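You operate a simulated robot arm through the tools that you are given. There is no shell and no other tool.

You run a simulated robot arm. Do the job below in one go: nothing can be reset, and whatever is moved stays where it is left.

## Task
Gauge hose D15 from the grey stand and correct the dial to give 22.5 mm.
Fine: one press of the yellow button; the hose goes back in its socket; the press stays off, the guard shut. Set down upright: what you pick out.

Only the result counts: the job must be done as asked and must still hold three seconds after the hand-in. Knocking over, shifting, dropping, spilling or breaking anything else fails it.

## Robot
A 6-joint arm with a two-finger parallel gripper, fixed in place. Base frame: the origin is on the floor under the middle of its stand, x ahead of it, y to its left, z up. Units: cm, degrees, N and s.
With the tool pointing down near the work surface it reaches from about 22 to 62 cm from the base axis. Its first joint turns from -66.0 to 66.0 degrees. Payload 2.7 kg.
The TCP is the grasp point between the finger pads, 2.3 cm short of the fingertips. In the tool frame z runs along the fingers and y along their closing line. The gripper opens to 9.4 cm. The fingers are 3.8 cm wide and 1 cm thick; the gripper's body (5.4 by 9.6 cm) begins 3.9 cm behind the TCP.
Orientation is that of the tool frame in the base frame, as [roll, pitch, yaw] about the fixed x, y, z axes, in that order (R = Rz(yaw) Ry(pitch) Rx(roll)). With the fingers straight down and closing along the base's y, the tool's x points along the base's -x, its y along +y and its z along -z.

## Interface
- The arm moves only by the tool move_arm. Its argument "targets" is a list of rows, each a list of 7 numbers: the shift along the base's x, y, z in units of 40 mm (1.0 is 40 mm), then the turn, a rotation vector about the base's x, y, z in units of 8 degrees (1.0 is 8 degrees), then the closure in counts, from 0 (fully open) to 255 (shut). In form: [[x, y, z, wx, wy, wz, hand], ...]. A call has 1 to 20 rows; each row shifts and turns the commanded pose from where the row before left it. A call with a number of a shift or a turn outside -1 to 1 is refused whole. Each row takes 0.2 s and may step no farther than 5 cm and 8.6 degrees from the row before; otherwise, or with a gripper value out of range, the whole call is refused. A pose out of reach is approached as far as the arm can. The call stops where the force on the tool passes 40 N (or 10 N more than at its start, if that is more) or the arm is blocked; 0.2 s more then pass. Each finger travels about 4.5 cm/s and halts on what it meets, pressing with about 22 N; the grip force reading is that of the motor and also rises with nothing between the fingers. The clock runs only during rows and for 0.2 s after the last one: add rows that do not move to give the fingers time. It gives the time, the measured TCP pose, the force on the tool (base axes), the opening and the grip force at its end, in the units of the frame above (readings bear some noise), with the torque about the TCP (base axes, N m) and any sound that the robot's microphone picked up.
- Cameras (640 x 400 px; columns grow to the right, rows downward): "scene" is fixed at [9.33, -46.18, 139.04]; the picture's right is [0.46, -0.89, 0.00], its down [-0.61, -0.31, -0.73] and it looks along [0.65, 0.34, -0.68] (base axes); focal length 214 px, centre (320, 200). "wrist" rides on the gripper at [8.6, 1.6, -7.5] in the tool frame; the picture's right is [-0.18, 0.98, 0.00], its down [-0.58, -0.11, -0.81] and it looks along [-0.79, -0.15, 0.59] (tool axes); focal length 243 px, centre (320, 200). There is no depth. A picture from a camera that has moved, and an enlarged one, comes with that camera's place and axes in the base frame and with its lens.
- camera(camera): a new picture of that camera. The clock stands still meanwhile.
- close_up(camera, box): a new picture of the part [left, top, right, bottom] of that camera's present view, enlarged. The clock stands still meanwhile.
- sign_off(): hands the job in; it is judged then, once.

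Places have to be worked out from the pictures, the camera data and where the tool is seen. Open the gripper and draw the arm clear of the work before you hand the job in, unless the task says otherwise.

The tools are called as a command line: name --pt "numbers of a row" for each row, then --argument value for the rest, lists and objects as JSON in quotes. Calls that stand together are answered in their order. move_arm: Moves the arm, as the interface text tells. Its arguments: {"type":"object","properties":{"targets":{"type":"array","items":{"type":"array","items":{"type":"number"}}}},"required":["targets"]} The other tools are called the same way: camera (camera) takes a picture; close_up (camera, box) takes an enlarged picture of a part of a camera's view; sign_off () hands the job in.

At the start:

```text
time: 0.0
ee_pos: [34.86, 8.28, 125.43]
orientation: [180.0, -0.1, 180.0]
contact_force: [-0.6, -0.3, -0.1]
wrist_torque: [0.02, -0.01, 0.0]
width: 9.42
grip_force: 0.0
```

scene: 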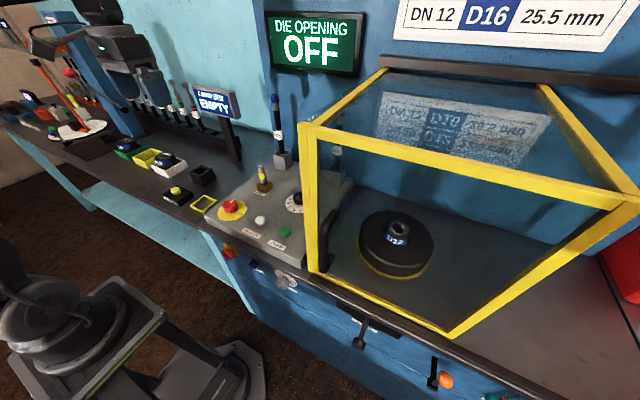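
wrist: 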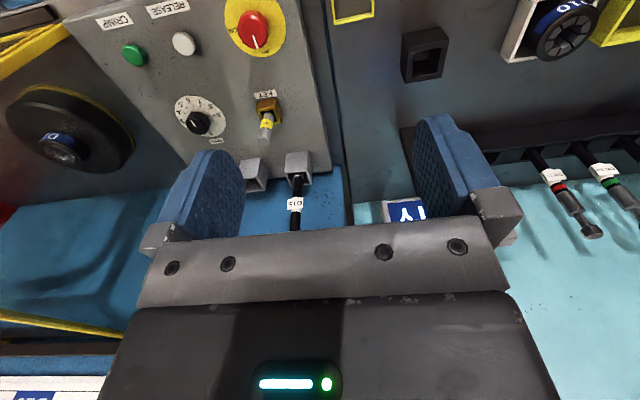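

I'll start by looking closely at the scene from both cameras before moving anything.

close_up --camera "scene" --box '[0, 0, 160, 160]'

close_up --camera "scene" --box '[100, 60, 260, 220]'

close_up --camera "scene" --box '[190, 80, 350, 280]'

close_up --camera "wrist" --box '[100, 0, 420, 220]'

close_up --camera "wrist" --box '[380, 0, 640, 240]'

close_up --camera "scene" --box '[300, 0, 640, 340]'

```text
2.50 times, centred on (80, 80) of scene
camera zoom: at [9.33, -46.18, 139.04], right [0.46, -0.89, 0.0], down [-0.61, -0.31, -0.73], along [0.65, 0.34, -0.68], focal length 536 px, centre (920, 500)
```

zoom: 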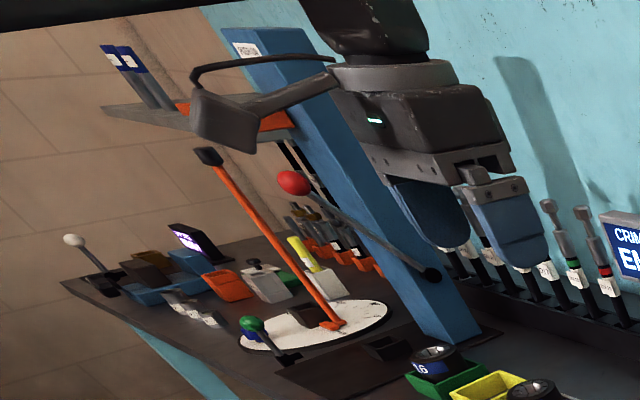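

```text
2.50 times, centred on (180, 140) of scene
camera zoom: at [9.33, -46.18, 139.04], right [0.46, -0.89, 0.0], down [-0.61, -0.31, -0.73], along [0.65, 0.34, -0.68], focal length 536 px, centre (670, 350)
```

zoom: 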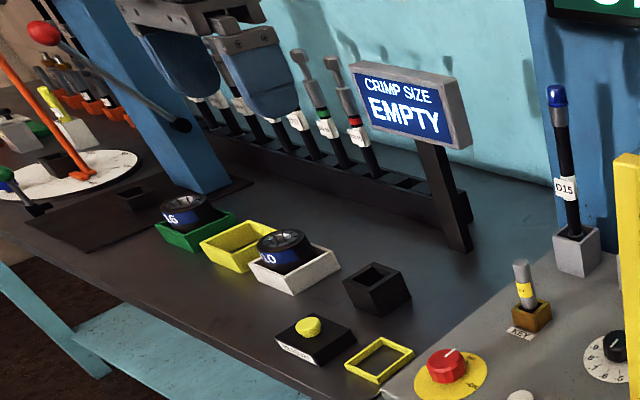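

```text
2.00 times, centred on (270, 180) of scene
camera zoom: at [9.33, -46.18, 139.04], right [0.46, -0.89, 0.0], down [-0.61, -0.31, -0.73], along [0.65, 0.34, -0.68], focal length 429 px, centre (420, 240)
```

zoom: 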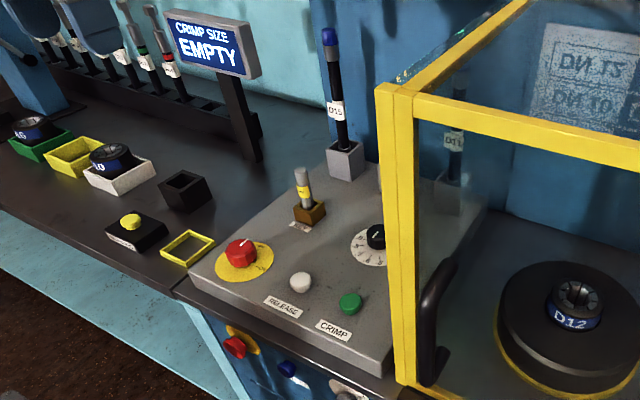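

```text
1.82 times, centred on (260, 110) of wrist
camera zoom: at [26.18, 9.9, 132.72], right [0.18, 0.98, 0.0], down [0.58, -0.11, 0.81], along [0.79, -0.15, -0.59], focal length 441 px, centre (429, 364)
```

zoom: 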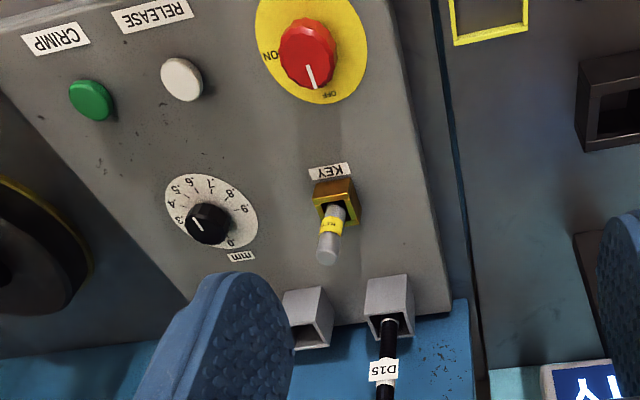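

```text
1.67 times, centred on (510, 120) of wrist
camera zoom: at [26.18, 9.9, 132.72], right [0.18, 0.98, 0.0], down [0.58, -0.11, 0.81], along [0.79, -0.15, -0.59], focal length 404 px, centre (3, 333)
```

zoom: 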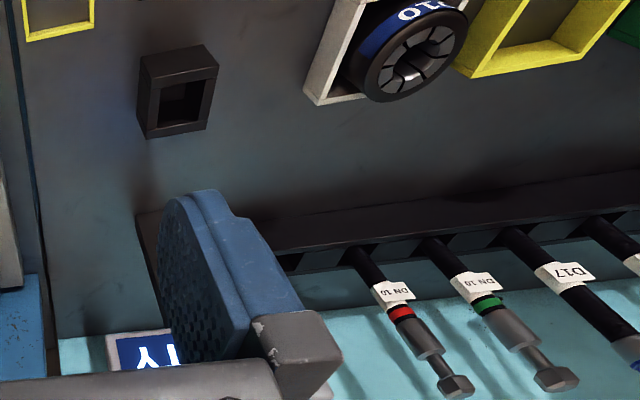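

```text
1.18 times, centred on (470, 170) of scene
camera zoom: at [9.33, -46.18, 139.04], right [0.46, -0.89, 0.0], down [-0.61, -0.31, -0.73], along [0.65, 0.34, -0.68], focal length 252 px, centre (144, 235)
```

zoom: 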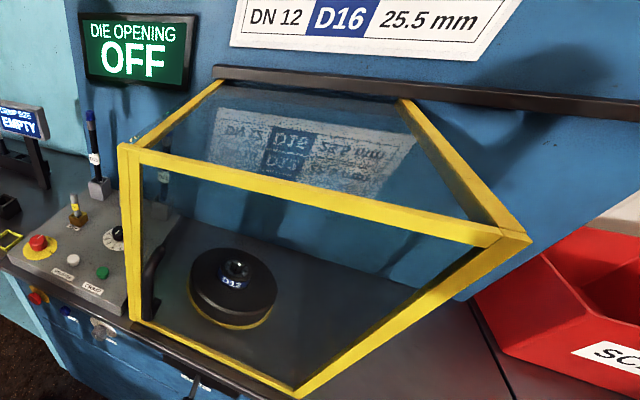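

The hose D15 stands in a grey socket at the back of the panel, roughly (64, -2, 97), and the black box socket and yellow button are to its left. I need finer views of the dial, button and display.

close_up --camera "scene" --box '[150, 140, 230, 220]'

close_up --camera "scene" --box '[240, 80, 340, 260]'

close_up --camera "wrist" --box '[160, 80, 340, 240]'

close_up --camera "scene" --box '[0, 70, 120, 150]'

close_up --camera "scene" --box '[200, 220, 540, 400]'

close_up --camera "scene" --box '[120, 70, 260, 170]'

```text
5.00 times, centred on (190, 180) of scene
camera zoom: at [9.33, -46.18, 139.04], right [0.46, -0.89, 0.0], down [-0.61, -0.31, -0.73], along [0.65, 0.34, -0.68], focal length 1072 px, centre (970, 300)
```

zoom: 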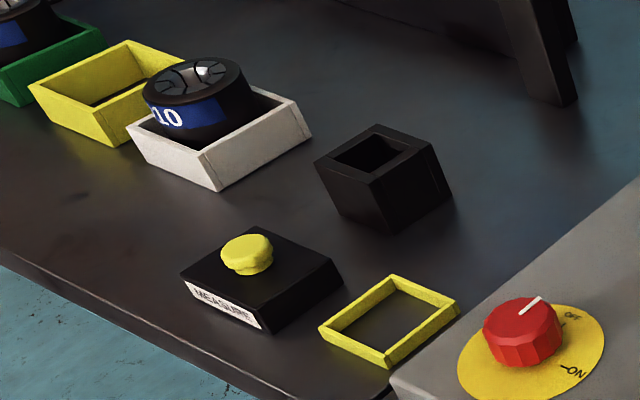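

```text
2.22 times, centred on (290, 170) of scene
camera zoom: at [9.33, -46.18, 139.04], right [0.46, -0.89, 0.0], down [-0.61, -0.31, -0.73], along [0.65, 0.34, -0.68], focal length 477 px, centre (387, 267)
```

zoom: 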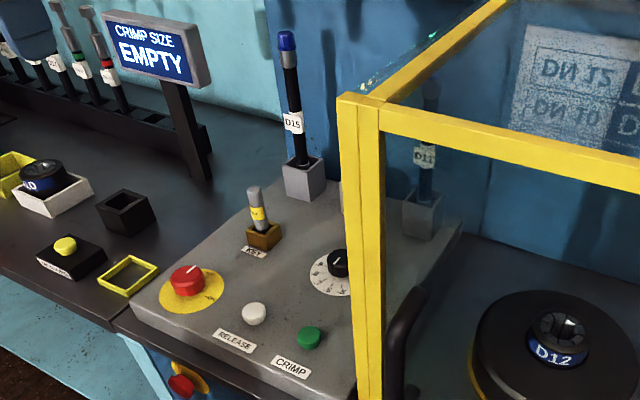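

```text
2.50 times, centred on (250, 160) of wrist
camera zoom: at [26.18, 9.9, 132.72], right [0.18, 0.98, 0.0], down [0.58, -0.11, 0.81], along [0.79, -0.15, -0.59], focal length 606 px, centre (495, 300)
```

zoom: 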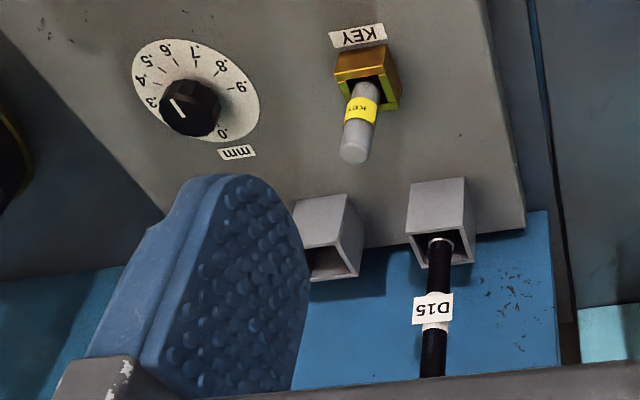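

```text
5.00 times, centred on (60, 110) of scene
camera zoom: at [9.33, -46.18, 139.04], right [0.46, -0.89, 0.0], down [-0.61, -0.31, -0.73], along [0.65, 0.34, -0.68], focal length 1072 px, centre (1620, 650)
```

zoom: 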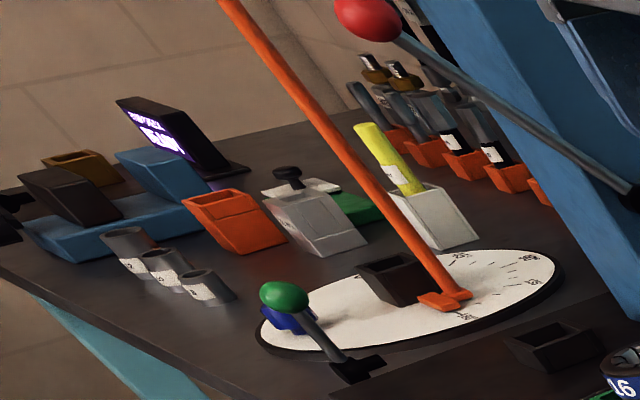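

```text
1.88 times, centred on (370, 310) of scene
camera zoom: at [9.33, -46.18, 139.04], right [0.46, -0.89, 0.0], down [-0.61, -0.31, -0.73], along [0.65, 0.34, -0.68], focal length 404 px, centre (226, -7)
```

zoom: 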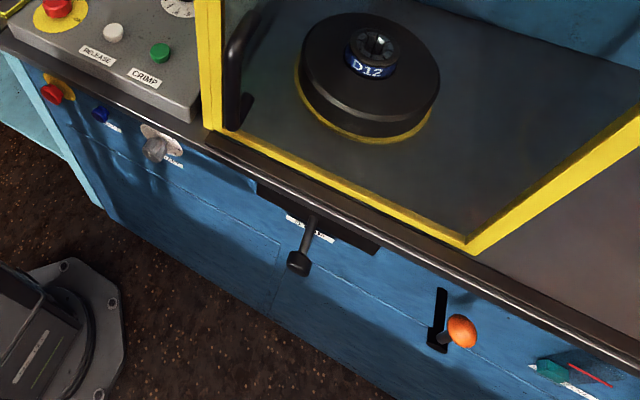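

```text
4.00 times, centred on (190, 120) of scene
camera zoom: at [9.33, -46.18, 139.04], right [0.46, -0.89, 0.0], down [-0.61, -0.31, -0.73], along [0.65, 0.34, -0.68], focal length 858 px, centre (840, 520)
```

zoom: 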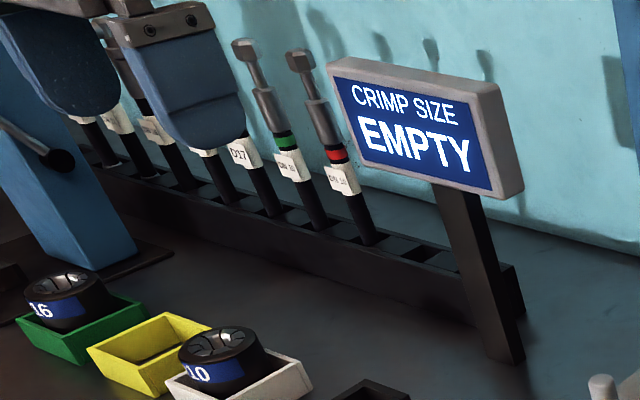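

The dial shows about .3, the press switch points to OFF, and the display reads EMPTY. I'll draw the arm back a bit at height to see the panel and sockets without the fingers in the way.

move_arm --pt "-0.8 -0.8 0.3 0 0 0 0" --pt "-0.8 -0.8 0.3 0 0 0 0" --pt "0 0 0 0 0 0 0"

camera --camera "wrist"

camera --camera "scene"

```text
time: 0.8
ee_pos: [28.38, 1.84, 127.83]
orientation: [-180.0, -0.1, -180.0]
contact_force: [-0.2, 0.1, 0.3]
wrist_torque: [-0.03, 0.01, 0.02]
width: 9.4
grip_force: 0.0
```

```text
taken
camera wrist: at [19.64, 3.51, 135.17], right [0.18, 0.98, 0.0], down [0.58, -0.11, 0.81], along [0.79, -0.15, -0.59], focal length 243 px, centre (320, 200)
```

wrist: 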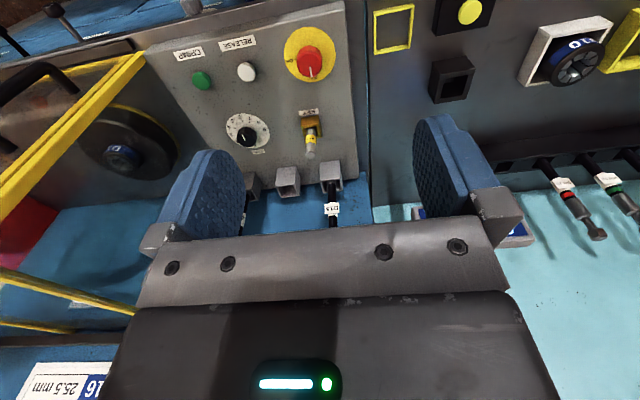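

```text
taken
```

scene: 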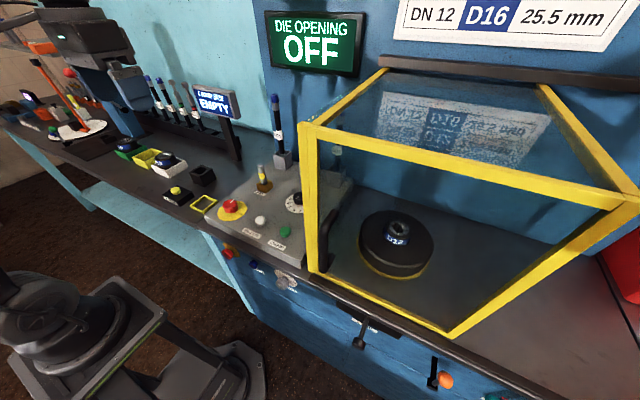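

There are three grey sockets: D15 in the left one, an empty middle one, and another hose in the right one. I'll tilt the gripper so that the wrist camera looks more downward on the panel.

move_arm --pt "0.2 0 0.2 0 1 0 0" --pt "0.2 0 0.2 0 1 0 0" --pt "0.2 0 0.2 0 1 0 0" --pt "0 0 0 0 0 0 0"

camera --camera "wrist"

```text
time: 1.8
ee_pos: [30.0, 1.82, 124.38]
orientation: [179.9, -24.0, -180.0]
contact_force: [0.6, -0.1, -0.3]
wrist_torque: [-0.01, 0.0, -0.01]
width: 9.39
grip_force: 0.1
out of reach, approached as far as the arm can: row 2, 3
```

```text
taken
camera wrist: at [25.08, 3.5, 134.63], right [0.17, 0.98, -0.07], down [0.86, -0.11, 0.5], along [0.48, -0.15, -0.86], focal length 243 px, centre (320, 200)
```

wrist: 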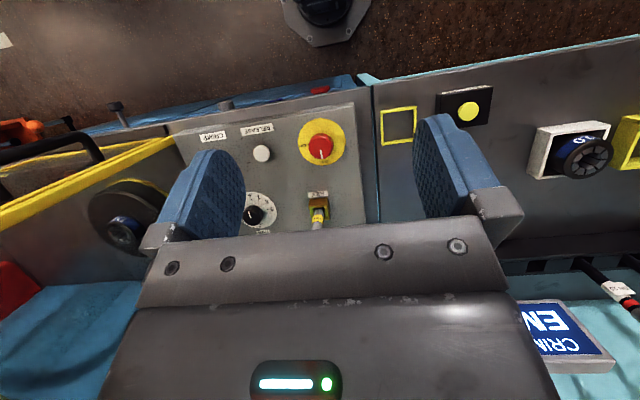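

The wall chart's reflection on the guard glass is readable; I'll zoom on it and on the other details (third hose, dial) without moving.

close_up --camera "scene" --box '[360, 70, 580, 180]'

close_up --camera "scene" --box '[380, 0, 640, 60]'

close_up --camera "scene" --box '[260, 80, 360, 220]'

close_up --camera "wrist" --box '[230, 90, 370, 240]'

```text
2.91 times, centred on (470, 125) of scene
camera zoom: at [9.33, -46.18, 139.04], right [0.46, -0.89, 0.0], down [-0.61, -0.31, -0.73], along [0.65, 0.34, -0.68], focal length 624 px, centre (-116, 418)
```

zoom: 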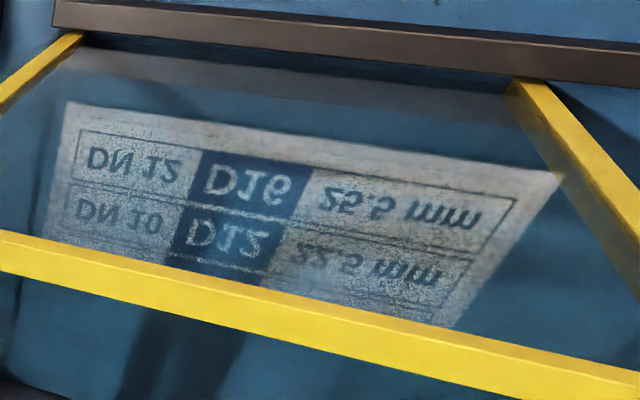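

```text
2.46 times, centred on (510, 30) of scene
camera zoom: at [9.33, -46.18, 139.04], right [0.46, -0.89, 0.0], down [-0.61, -0.31, -0.73], along [0.65, 0.34, -0.68], focal length 528 px, centre (-148, 618)
```

zoom: 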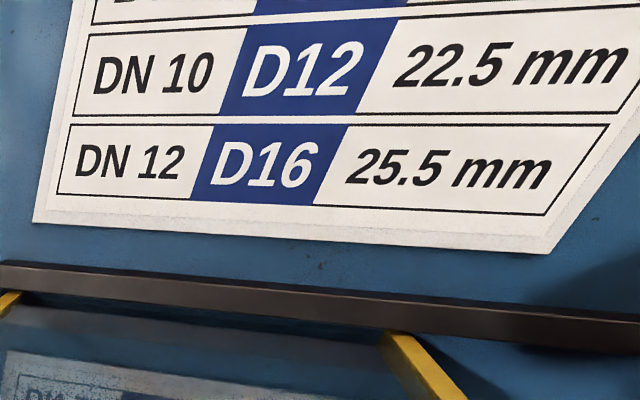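

```text
2.86 times, centred on (310, 150) of scene
camera zoom: at [9.33, -46.18, 139.04], right [0.46, -0.89, 0.0], down [-0.61, -0.31, -0.73], along [0.65, 0.34, -0.68], focal length 613 px, centre (349, 343)
```

zoom: 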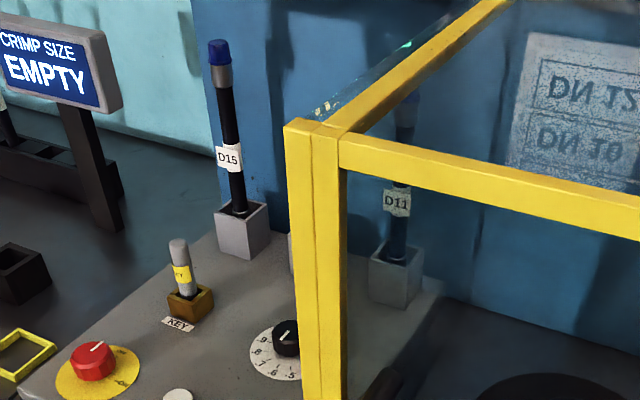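

```text
2.67 times, centred on (300, 165) of wrist
camera zoom: at [25.08, 3.5, 134.63], right [0.17, 0.98, -0.07], down [0.86, -0.11, 0.5], along [0.48, -0.15, -0.86], focal length 647 px, centre (373, 293)
```

zoom: 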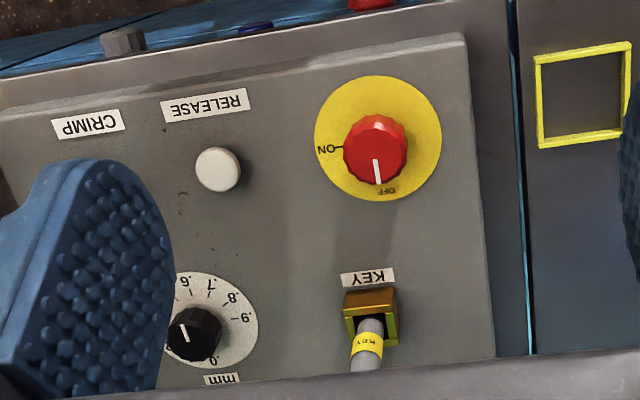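

The chart says DN 10 → die D12 → 22.5 mm, and the D12 die sits in the press. Triangulating: D15 hose is near (64, -2), z 98–118, wall at x≈71, guard left face at y≈-31. I'll move to a 45°-forward tilt in front of the hose, well clear, to check.

move_arm --pt "0.4 -0.1 -0.3 0 -0.96 0 0" --pt "0.4 -0.1 -0.3 0 -0.96 0 0" --pt "0.4 -0.1 -0.3 0 -0.96 0 0" --pt "0.4 -0.1 -0.3 0 -0.96 0 0" --pt "0.4 -0.1 -0.3 0 -0.96 0 0" --pt "0.4 -0.1 -0.3 0 -0.96 0 0" --pt "0.4 -0.1 -0.3 0 -0.96 0 0" --pt "0.4 -0.1 -0.3 0 -0.96 0 0" --pt "0.3 -0.1 -0.3 0 -0.96 0 0" --pt "0 0 0 0 0 0 0"

camera --camera "wrist"

camera --camera "scene"

```text
time: 4.0
ee_pos: [43.99, -1.85, 113.45]
orientation: [-179.9, 45.2, 180.0]
contact_force: [-0.2, 0.1, 0.8]
wrist_torque: [-0.01, 0.02, 0.0]
width: 9.41
grip_force: 0.0
```

```text
taken
camera wrist: at [32.61, -0.21, 112.42], right [0.13, 0.98, 0.13], down [-0.16, -0.11, 0.98], along [0.98, -0.15, 0.14], focal length 243 px, centre (320, 200)
```

wrist: 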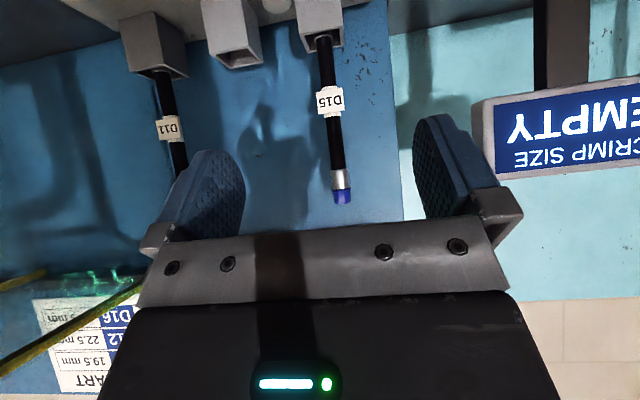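

```text
taken
```

scene: 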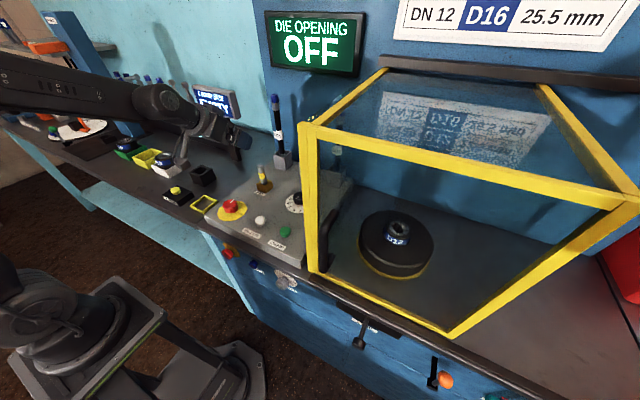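

The hose stands vertical at about (64.0, -2.2), bare between z≈106.5 and 113.5, tip at ≈117.7. I'll move forward with fingers open around it at z≈110 and check with the wrist camera before closing.

move_arm --pt "1 -0.02 -0.17 0 0 0 0" --pt "1 -0.02 -0.17 0 0 0 0" --pt "1 -0.02 -0.17 0 0 0 0" --pt "0.8 -0.02 -0.17 0 0 0 0" --pt "0 0 0 0 0 0 0"

camera --camera "wrist"

close_up --camera "scene" --box '[200, 60, 340, 220]'

```text
time: 5.2
ee_pos: [59.38, -2.31, 110.6]
orientation: [180.0, 45.0, 179.9]
contact_force: [-0.4, 0.2, -0.5]
wrist_torque: [-0.01, 0.01, -0.03]
width: 9.37
grip_force: 0.0
```

```text
taken
camera wrist: at [47.87, -0.68, 109.71], right [0.13, 0.98, 0.13], down [-0.16, -0.11, 0.98], along [0.98, -0.15, 0.14], focal length 243 px, centre (320, 200)
```

wrist: 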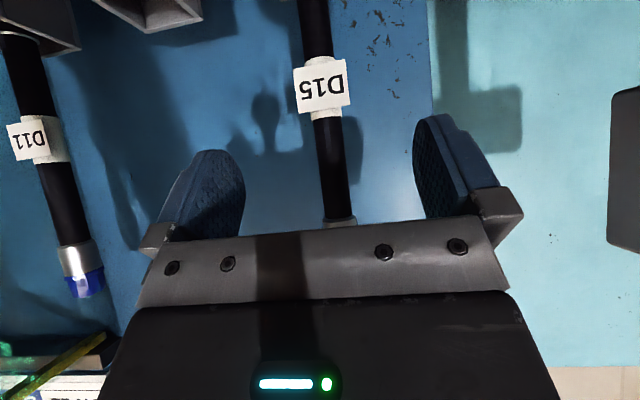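

```text
2.50 times, centred on (270, 140) of scene
camera zoom: at [9.33, -46.18, 139.04], right [0.46, -0.89, 0.0], down [-0.61, -0.31, -0.73], along [0.65, 0.34, -0.68], focal length 536 px, centre (445, 350)
```

zoom: 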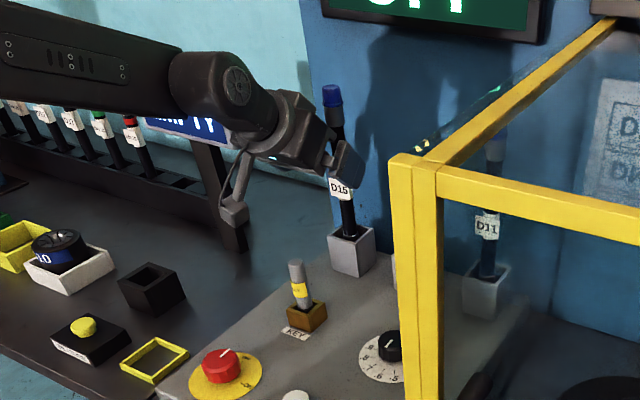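

The hose is well centred between the fingers (y≈-2.1), about 4.6 cm ahead. I'll move forward the rest, then close.

move_arm --pt "0.575 0.02 -0.1 0 0 0 0" --pt "0.575 0.02 -0.1 0 0 0 0" --pt "0 0 0 0 0 0 0"

camera --camera "wrist"

close_up --camera "scene" --box '[230, 70, 330, 190]'

```text
time: 6.0
ee_pos: [63.87, -2.04, 109.94]
orientation: [179.9, 45.1, 180.0]
contact_force: [0.5, -0.4, -1.6]
wrist_torque: [0.01, -0.02, 0.0]
width: 9.41
grip_force: 0.0
```

```text
taken
camera wrist: at [52.5, -0.38, 108.97], right [0.13, 0.98, 0.13], down [-0.16, -0.11, 0.98], along [0.98, -0.15, 0.14], focal length 243 px, centre (320, 200)
```

wrist: 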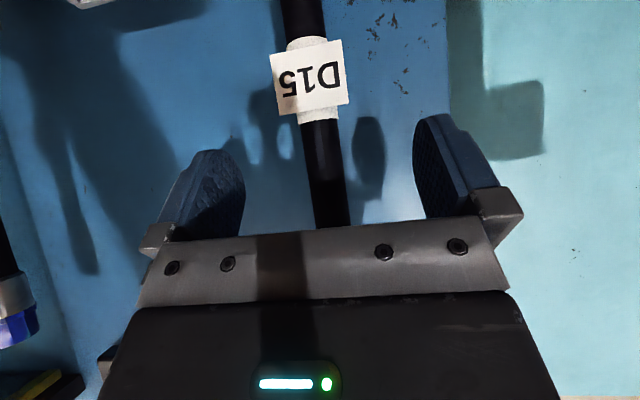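

```text
3.33 times, centred on (280, 130) of scene
camera zoom: at [9.33, -46.18, 139.04], right [0.46, -0.89, 0.0], down [-0.61, -0.31, -0.73], along [0.65, 0.34, -0.68], focal length 715 px, centre (453, 433)
```

zoom: 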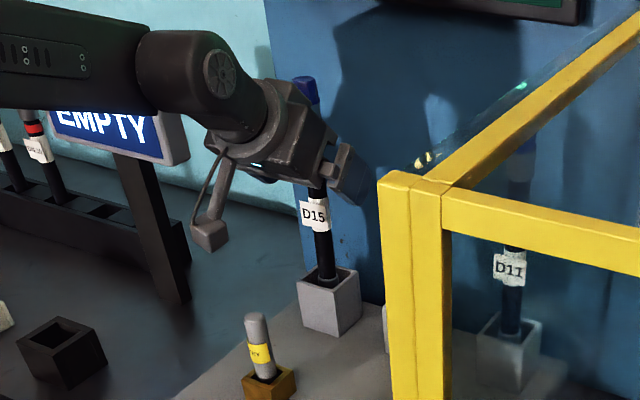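

The hose looks slightly left of centre relative to the TCP; I'll zoom in to measure its exact position before closing.

close_up --camera "wrist" --box '[240, 80, 420, 240]'

```text
2.50 times, centred on (330, 160) of wrist
camera zoom: at [52.5, -0.38, 108.97], right [0.13, 0.98, 0.13], down [-0.16, -0.11, 0.98], along [0.98, -0.15, 0.14], focal length 606 px, centre (295, 300)
```

zoom: 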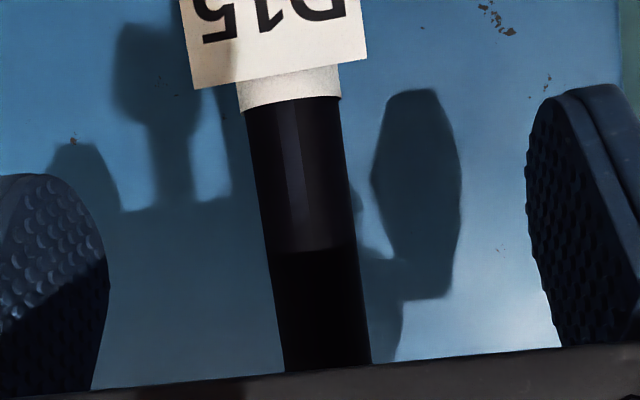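

The hose is about 0.3 cm to +y of the TCP. I'll shift 0.3 cm and close the fingers on it.

move_arm --pt "0.03 0.08 0 0 0 0 0" --pt "0 0 0 0 0 0 255" --pt "0 0 0 0 0 0 255" --pt "0 0 0 0 0 0 255" --pt "0 0 0 0 0 0 255" --pt "0 0 0 0 0 0 255" --pt "0 0 0 0 0 0 255" --pt "0 0 0 0 0 0 255"

camera --camera "wrist"

close_up --camera "scene" --box '[230, 70, 330, 190]'

```text
time: 7.8
ee_pos: [64.14, -1.62, 109.93]
orientation: [179.9, 45.1, 179.9]
contact_force: [0.3, -0.7, -0.4]
wrist_torque: [-0.16, -0.01, -0.07]
width: 1.84
grip_force: 21.6
```

```text
taken
camera wrist: at [52.6, -0.01, 109.03], right [0.13, 0.98, 0.13], down [-0.16, -0.11, 0.98], along [0.98, -0.15, 0.14], focal length 243 px, centre (320, 200)
```

wrist: 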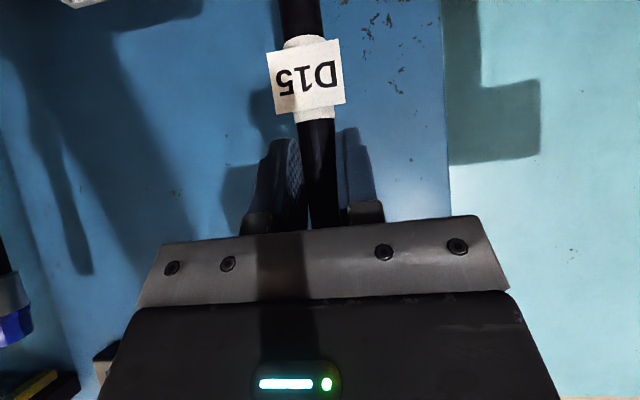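

```text
3.33 times, centred on (280, 130) of scene
camera zoom: at [9.33, -46.18, 139.04], right [0.46, -0.89, 0.0], down [-0.61, -0.31, -0.73], along [0.65, 0.34, -0.68], focal length 715 px, centre (453, 433)
```

zoom: 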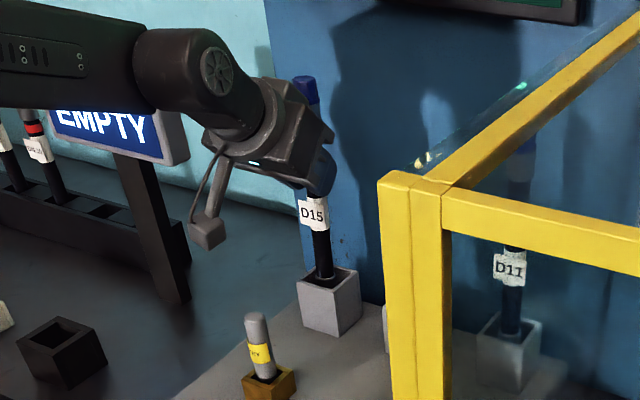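

Gripped at 1.84 cm width with 21.6 N. Now lift straight up about 5.2 cm and look.

move_arm --pt "0 0 0.3 0 0 0 255" --pt "0 0 0.5 0 0 0 255" --pt "0 0 0.5 0 0 0 255" --pt "0 0 0 0 0 0 255"

close_up --camera "scene" --box '[230, 50, 330, 190]'

camera --camera "wrist"

```text
time: 8.8
ee_pos: [63.81, -1.6, 115.16]
orientation: [179.9, 45.2, 179.9]
contact_force: [-0.1, 0.3, -3.0]
wrist_torque: [0.08, 0.03, -0.01]
width: 1.83
grip_force: 21.9
```

```text
2.86 times, centred on (280, 120) of scene
camera zoom: at [9.34, -46.18, 139.04], right [0.46, -0.89, 0.0], down [-0.61, -0.31, -0.73], along [0.65, 0.34, -0.68], focal length 613 px, centre (434, 429)
```

zoom: 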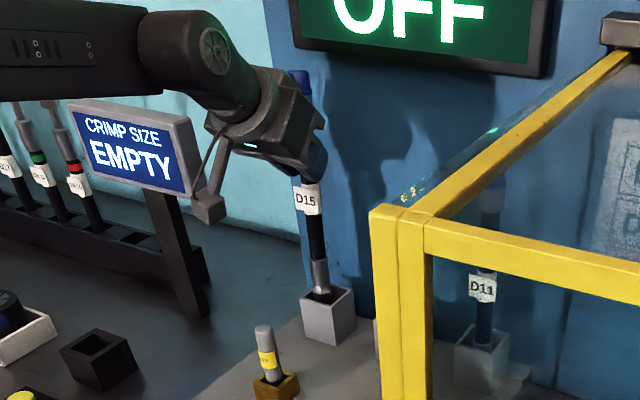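

```text
taken
camera wrist: at [52.4, 0.02, 114.16], right [0.13, 0.98, 0.13], down [-0.16, -0.11, 0.98], along [0.98, -0.15, 0.14], focal length 243 px, centre (320, 200)
```

wrist: 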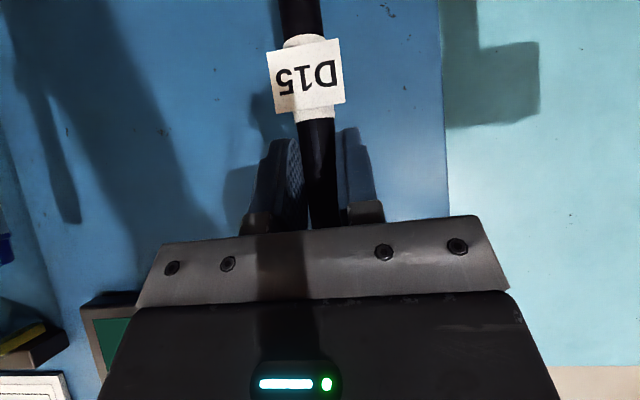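

The lower end has a ferrule that is still just inside the socket; the DIE OPENING display's face is at x≈70, about 4 cm behind the hose, so I can lift a further 3.2 cm.

move_arm --pt "0 0 0.4 0 0 0 255" --pt "0 0 0.4 0 0 0 255" --pt "0 0 0 0 0 0 255"

close_up --camera "scene" --box '[230, 50, 330, 190]'

```text
time: 9.6
ee_pos: [63.99, -1.53, 118.17]
orientation: [179.9, 45.0, 179.8]
contact_force: [1.0, 0.2, -3.7]
wrist_torque: [-0.13, -0.02, 0.02]
width: 1.86
grip_force: 22.2
```

```text
2.86 times, centred on (280, 120) of scene
camera zoom: at [9.34, -46.18, 139.04], right [0.46, -0.89, 0.0], down [-0.61, -0.31, -0.73], along [0.65, 0.34, -0.68], focal length 613 px, centre (434, 429)
```

zoom: 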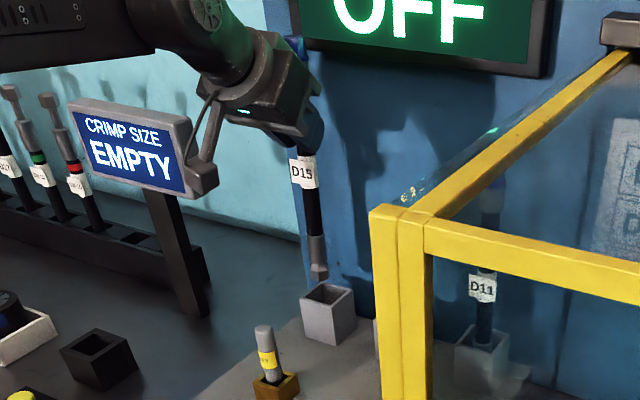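

The hose end is now clear of the socket rim (bottom at z≈100.4, i.e. 17.8 cm below the TCP). The gauge box opening triangulates to about (47.4, 23.4), top z≈92.4; I'll carry the hose there at this height along a diagonal clear of key and display.

move_arm --pt "-0.3 0.3 0 0 0 0 255" --pt "-0.35 0.5 0 0 0 0 255" --pt "-0.35 0.5 0 0 0 0 255" --pt "-0.35 0.5 0 0 0 0 255" --pt "-0.35 0.5 0 0 0 0 255" --pt "-0.35 0.55 0 0 0 0 255" --pt "-0.35 0.55 0 0 0 0 255" --pt "-0.35 0.55 0 0 0 0 255" --pt "-0.35 0.55 0 0 0 0 255" --pt "-0.35 0.55 0 0 0 0 255" --pt "-0.35 0.55 0 0 0 0 255" --pt "-0.35 0.6 0 0 0 0 255" --pt "0 0 0 0 0 0 255"

camera --camera "scene"

close_up --camera "scene" --box '[150, 90, 250, 220]'

camera --camera "wrist"

```text
time: 12.4
ee_pos: [47.43, 23.32, 118.43]
orientation: [-180.0, 45.2, 180.0]
contact_force: [0.2, 0.2, -3.1]
wrist_torque: [-0.01, 0.03, -0.01]
width: 1.85
grip_force: 21.6
```

```text
taken
```

scene: 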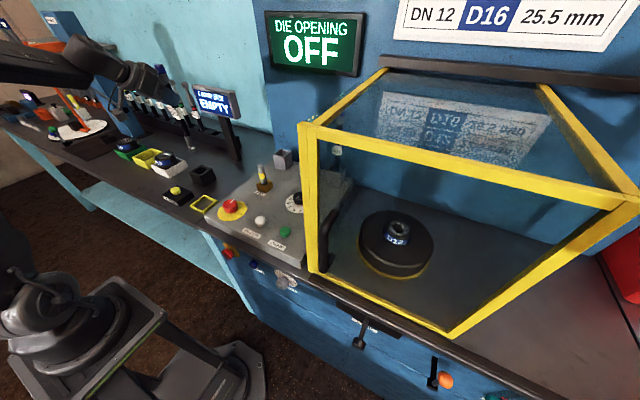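

```text
3.08 times, centred on (200, 155) of scene
camera zoom: at [9.34, -46.17, 139.04], right [0.46, -0.89, 0.0], down [-0.61, -0.31, -0.73], along [0.65, 0.34, -0.68], focal length 660 px, centre (689, 338)
```

zoom: 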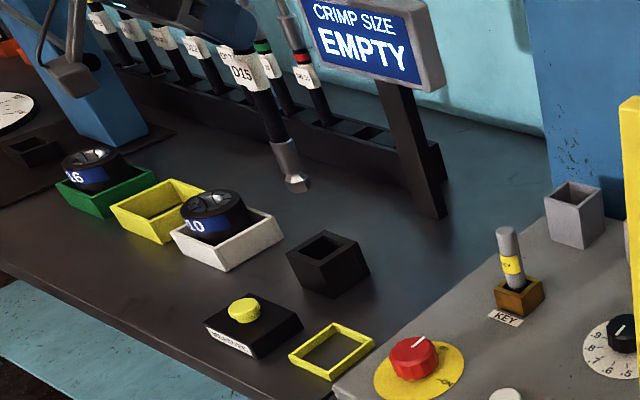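

```text
taken
camera wrist: at [35.99, 24.96, 117.46], right [0.13, 0.98, 0.13], down [-0.16, -0.11, 0.98], along [0.98, -0.15, 0.14], focal length 243 px, centre (320, 200)
```

wrist: 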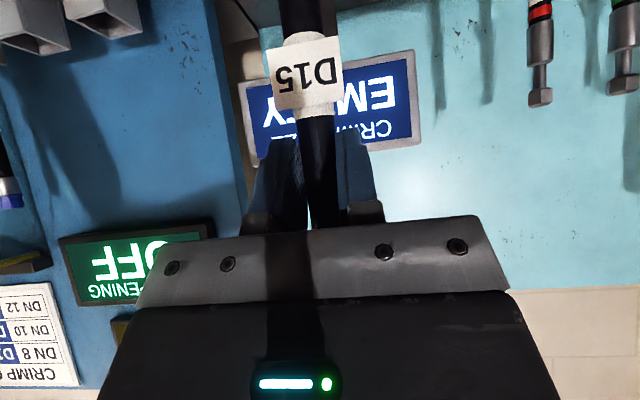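

The hose end hangs nearly over the black gauge socket. I'll lower 5 cm to bring the end just above the rim, then check alignment in the scene view.

move_arm --pt "0 0 -0.4 0 0 0 255" --pt "0 0 -0.4 0 0 0 255" --pt "0 0 -0.45 0 0 0 255" --pt "0 0 0 0 0 0 255"

close_up --camera "scene" --box '[180, 135, 230, 195]'

close_up --camera "scene" --box '[150, 90, 250, 220]'

```text
time: 13.4
ee_pos: [47.54, 23.42, 113.37]
orientation: [179.9, 45.1, 180.0]
contact_force: [1.3, -0.3, -3.6]
wrist_torque: [0.02, 0.06, 0.0]
width: 1.84
grip_force: 22.0
```

```text
6.67 times, centred on (205, 165) of scene
camera zoom: at [9.34, -46.17, 139.04], right [0.46, -0.89, 0.0], down [-0.61, -0.31, -0.73], along [0.65, 0.34, -0.68], focal length 1430 px, centre (1087, 433)
```

zoom: 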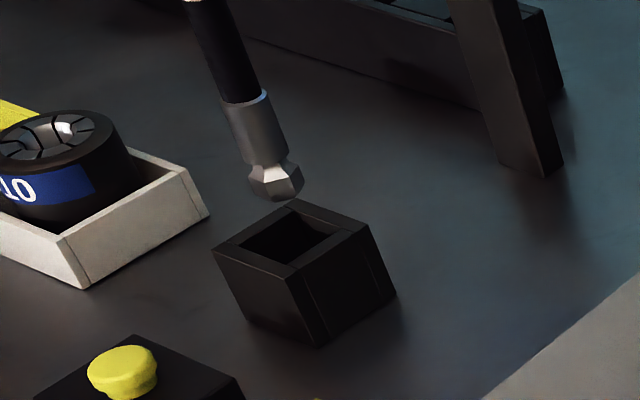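

```text
3.08 times, centred on (200, 155) of scene
camera zoom: at [9.34, -46.17, 139.04], right [0.46, -0.89, 0.0], down [-0.61, -0.31, -0.73], along [0.65, 0.34, -0.68], focal length 660 px, centre (689, 338)
```

zoom: 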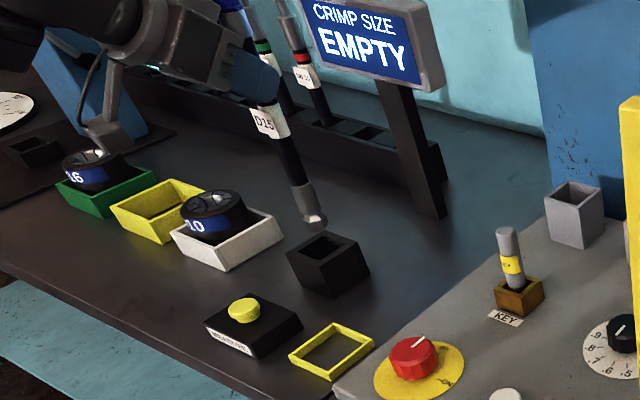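

I'll zoom in further on the hose end and gauge opening to measure the alignment more finely.

close_up --camera "scene" --box '[194, 146, 214, 166]'

close_up --camera "scene" --box '[190, 160, 220, 190]'

```text
16.00 times, centred on (204, 156) of scene
camera zoom: at [9.34, -46.17, 139.04], right [0.46, -0.89, 0.0], down [-0.61, -0.31, -0.73], along [0.65, 0.34, -0.68], focal length 3432 px, centre (2176, 904)
```

zoom: 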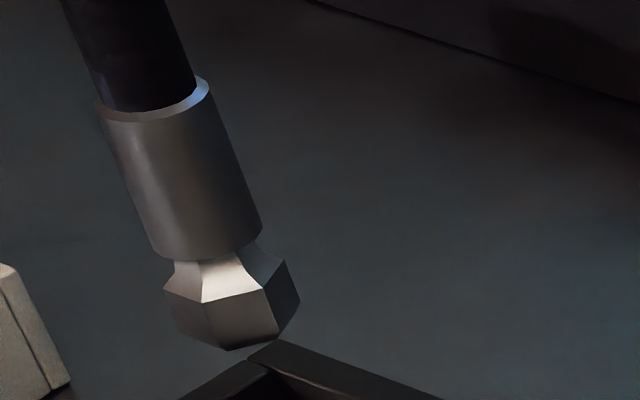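

```text
13.33 times, centred on (205, 175) of scene
camera zoom: at [9.34, -46.17, 139.04], right [0.46, -0.89, 0.0], down [-0.61, -0.31, -0.73], along [0.65, 0.34, -0.68], focal length 2860 px, centre (1853, 533)
```

zoom: 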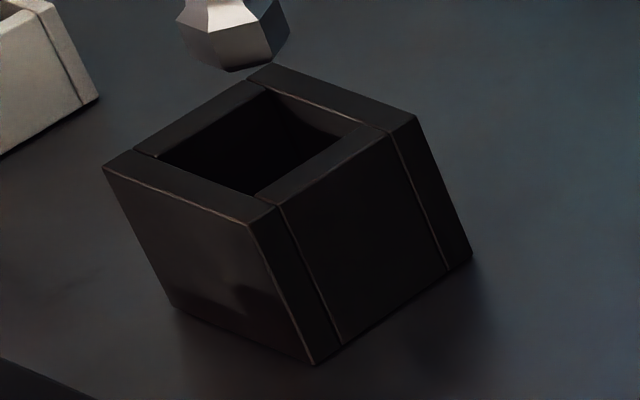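

The gauge opening is ~3.8 cm wide versus a ~2.9 cm nut, box ~5 cm tall. The exact gap above the rim is uncertain, so I'll lower 2 cm more and re-check.

move_arm --pt "0 0 -0.25 0 0 0 255" --pt "0 0 -0.25 0 0 0 255" --pt "0 0 0 0 0 0 255"

close_up --camera "scene" --box '[190, 150, 220, 180]'

camera --camera "wrist"

```text
time: 14.2
ee_pos: [47.5, 23.23, 111.27]
orientation: [-180.0, 45.2, 180.0]
contact_force: [0.9, -0.2, -4.2]
wrist_torque: [-0.11, 0.07, -0.02]
width: 1.83
grip_force: 22.2
```

```text
13.33 times, centred on (205, 165) of scene
camera zoom: at [9.34, -46.17, 139.04], right [0.46, -0.89, 0.0], down [-0.61, -0.31, -0.73], along [0.65, 0.34, -0.68], focal length 2860 px, centre (1853, 667)
```

zoom: 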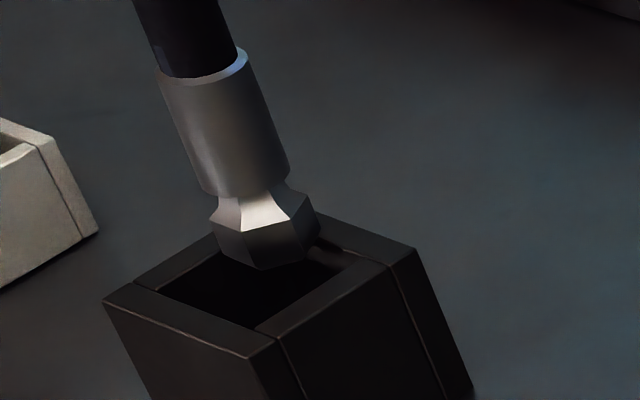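

```text
taken
camera wrist: at [35.99, 24.91, 110.27], right [0.13, 0.98, 0.13], down [-0.16, -0.11, 0.98], along [0.98, -0.15, 0.14], focal length 243 px, centre (320, 200)
```

wrist: 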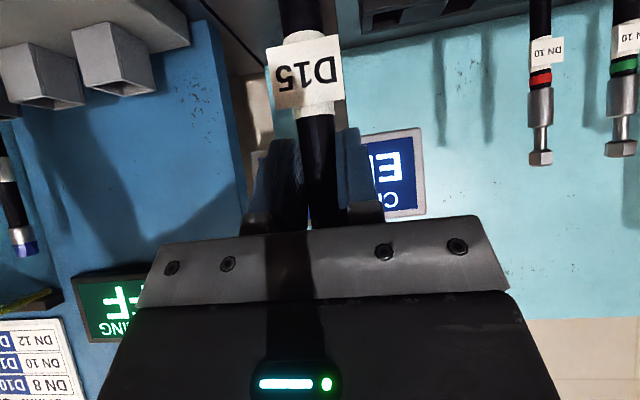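

The nut end needs to go about 0.6 cm toward +y and 0.25 cm toward -x to centre over the opening; I'll shift and lower 0.5 cm, then look again.

move_arm --pt "-0.06 0.15 0 0 0 0 255" --pt "0 0 -0.12 0 0 0 255" --pt "0 0 0 0 0 0 255"

close_up --camera "scene" --box '[190, 150, 220, 180]'

```text
time: 15.0
ee_pos: [47.25, 24.19, 111.2]
orientation: [179.9, 45.5, 179.9]
contact_force: [-2.9, -2.9, 19.3]
wrist_torque: [-0.48, 0.18, -0.02]
width: 1.87
grip_force: 21.6
```

```text
13.33 times, centred on (205, 165) of scene
camera zoom: at [9.29, -46.2, 139.04], right [0.46, -0.89, 0.0], down [-0.61, -0.31, -0.73], along [0.65, 0.34, -0.68], focal length 2860 px, centre (1853, 667)
```

zoom: 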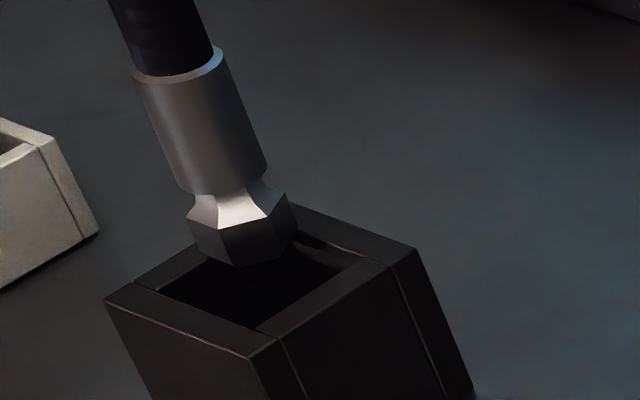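

Contact: 19 N upward, so the nut has touched the back rim — the rim height corresponds to TCP z≈111.1. With the height now known, the opening centre is about 0.9 cm toward -x and 1.4 cm toward -y; I'll lift off and shift.

move_arm --pt "0 0 0.3 0 0 0 255" --pt "-0.22 -0.35 0 0 0 0 255" --pt "0 0 0 0 0 0 255"

close_up --camera "scene" --box '[190, 150, 220, 180]'

camera --camera "wrist"

```text
time: 15.8
ee_pos: [46.27, 22.52, 111.96]
orientation: [180.0, 45.0, 180.0]
contact_force: [0.0, 1.1, -4.2]
wrist_torque: [-0.08, 0.04, -0.01]
width: 1.86
grip_force: 21.7
```

```text
13.33 times, centred on (205, 165) of scene
camera zoom: at [9.34, -46.17, 139.04], right [0.46, -0.89, 0.0], down [-0.61, -0.31, -0.73], along [0.65, 0.34, -0.68], focal length 2860 px, centre (1853, 667)
```

zoom: 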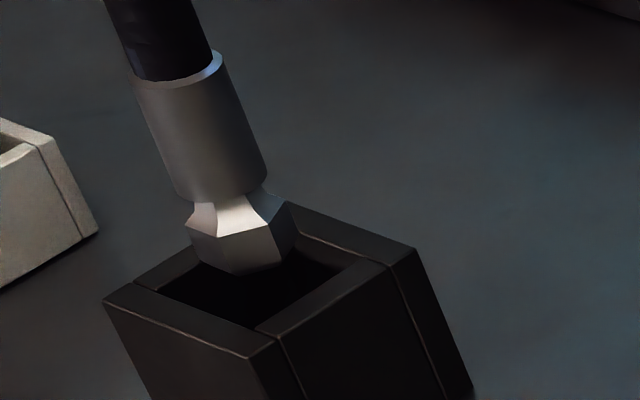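

```text
taken
camera wrist: at [34.91, 24.24, 110.95], right [0.13, 0.98, 0.13], down [-0.16, -0.11, 0.98], along [0.98, -0.15, 0.14], focal length 243 px, centre (320, 200)
```

wrist: 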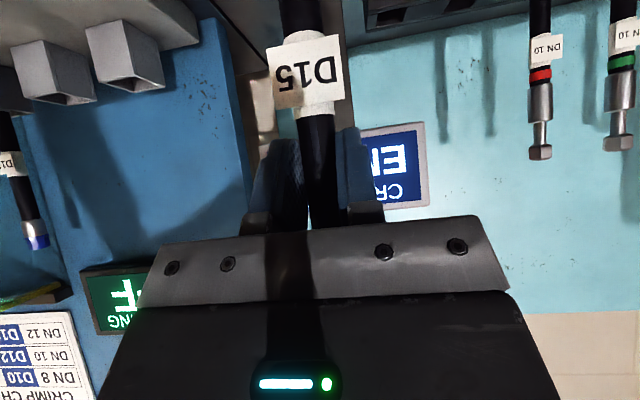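

With a 0.76 cm gap the nut now projects right onto the opening centre. Lowering 1.6 cm in small steps and checking.

move_arm --pt "0 0 -0.13 0 0 0 255" --pt "0 0 -0.13 0 0 0 255" --pt "0 0 -0.14 0 0 0 255" --pt "0 0 0 0 0 0 255"

close_up --camera "scene" --box '[190, 150, 220, 180]'

```text
time: 16.8
ee_pos: [46.31, 22.69, 110.51]
orientation: [-180.0, 45.1, -180.0]
contact_force: [0.2, 0.9, -4.2]
wrist_torque: [0.08, 0.02, 0.02]
width: 1.86
grip_force: 22.0
```

```text
13.33 times, centred on (205, 165) of scene
camera zoom: at [9.34, -46.17, 139.04], right [0.46, -0.89, 0.0], down [-0.61, -0.31, -0.73], along [0.65, 0.34, -0.68], focal length 2860 px, centre (1853, 667)
```

zoom: 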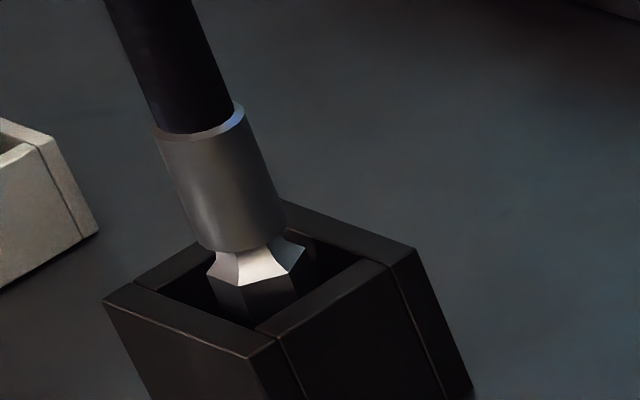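

The nut is inside the opening with no contact force. Continue lowering another 3.2 cm and check.

move_arm --pt "0 0 -0.16 0 0 0 255" --pt "0 0 -0.16 0 0 0 255" --pt "0 0 -0.16 0 0 0 255" --pt "0 0 -0.16 0 0 0 255" --pt "0 0 -0.16 0 0 0 255" --pt "0 0 0 0 0 0 255"

close_up --camera "scene" --box '[180, 140, 220, 180]'

```text
time: 18.2
ee_pos: [46.05, 22.56, 107.34]
orientation: [-179.9, 45.1, -180.0]
contact_force: [0.6, -0.3, -3.0]
wrist_torque: [-0.03, 0.05, 0.0]
width: 1.84
grip_force: 22.4
```

```text
10.00 times, centred on (200, 160) of scene
camera zoom: at [9.34, -46.17, 139.04], right [0.46, -0.89, 0.0], down [-0.61, -0.31, -0.73], along [0.65, 0.34, -0.68], focal length 2145 px, centre (1520, 600)
```

zoom: 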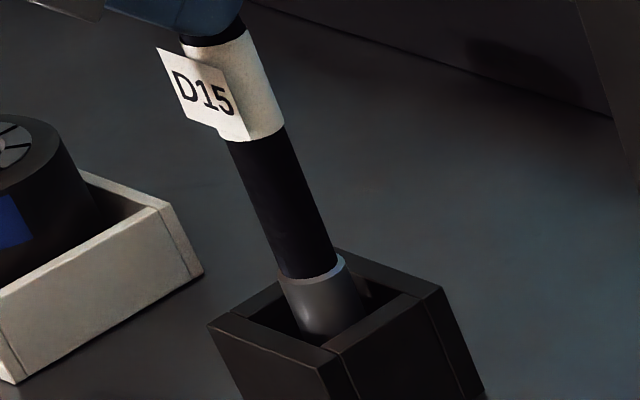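

Going in freely. I'll continue down in fine steps until the floor is felt.

move_arm --pt "0 0 -0.08 0 0 0 255" --pt "0 0 -0.08 0 0 0 255" --pt "0 0 0 0 0 0 255"

```text
time: 19.0
ee_pos: [46.27, 22.48, 106.67]
orientation: [-180.0, 45.1, 180.0]
contact_force: [-1.1, -0.2, -4.3]
wrist_torque: [0.07, 0.03, 0.04]
width: 1.85
grip_force: 22.0
```

Still only the hose's weight; a little further.

move_arm --pt "0 0 -0.06 0 0 0 255" --pt "0 0 -0.06 0 0 0 255" --pt "0 0 0 0 0 0 255"

close_up --camera "scene" --box '[180, 80, 240, 190]'

```text
time: 19.8
ee_pos: [46.33, 22.47, 106.34]
orientation: [180.0, 45.2, 180.0]
contact_force: [-1.3, 0.8, -1.5]
wrist_torque: [-0.09, 0.15, -0.05]
width: 1.85
grip_force: 22.1
```

```text
3.64 times, centred on (210, 135) of scene
camera zoom: at [9.33, -46.17, 139.04], right [0.46, -0.89, 0.0], down [-0.61, -0.31, -0.73], along [0.65, 0.34, -0.68], focal length 780 px, centre (720, 436)
```

zoom: 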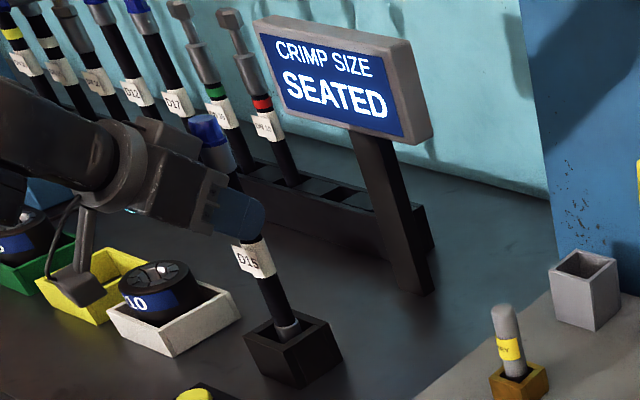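

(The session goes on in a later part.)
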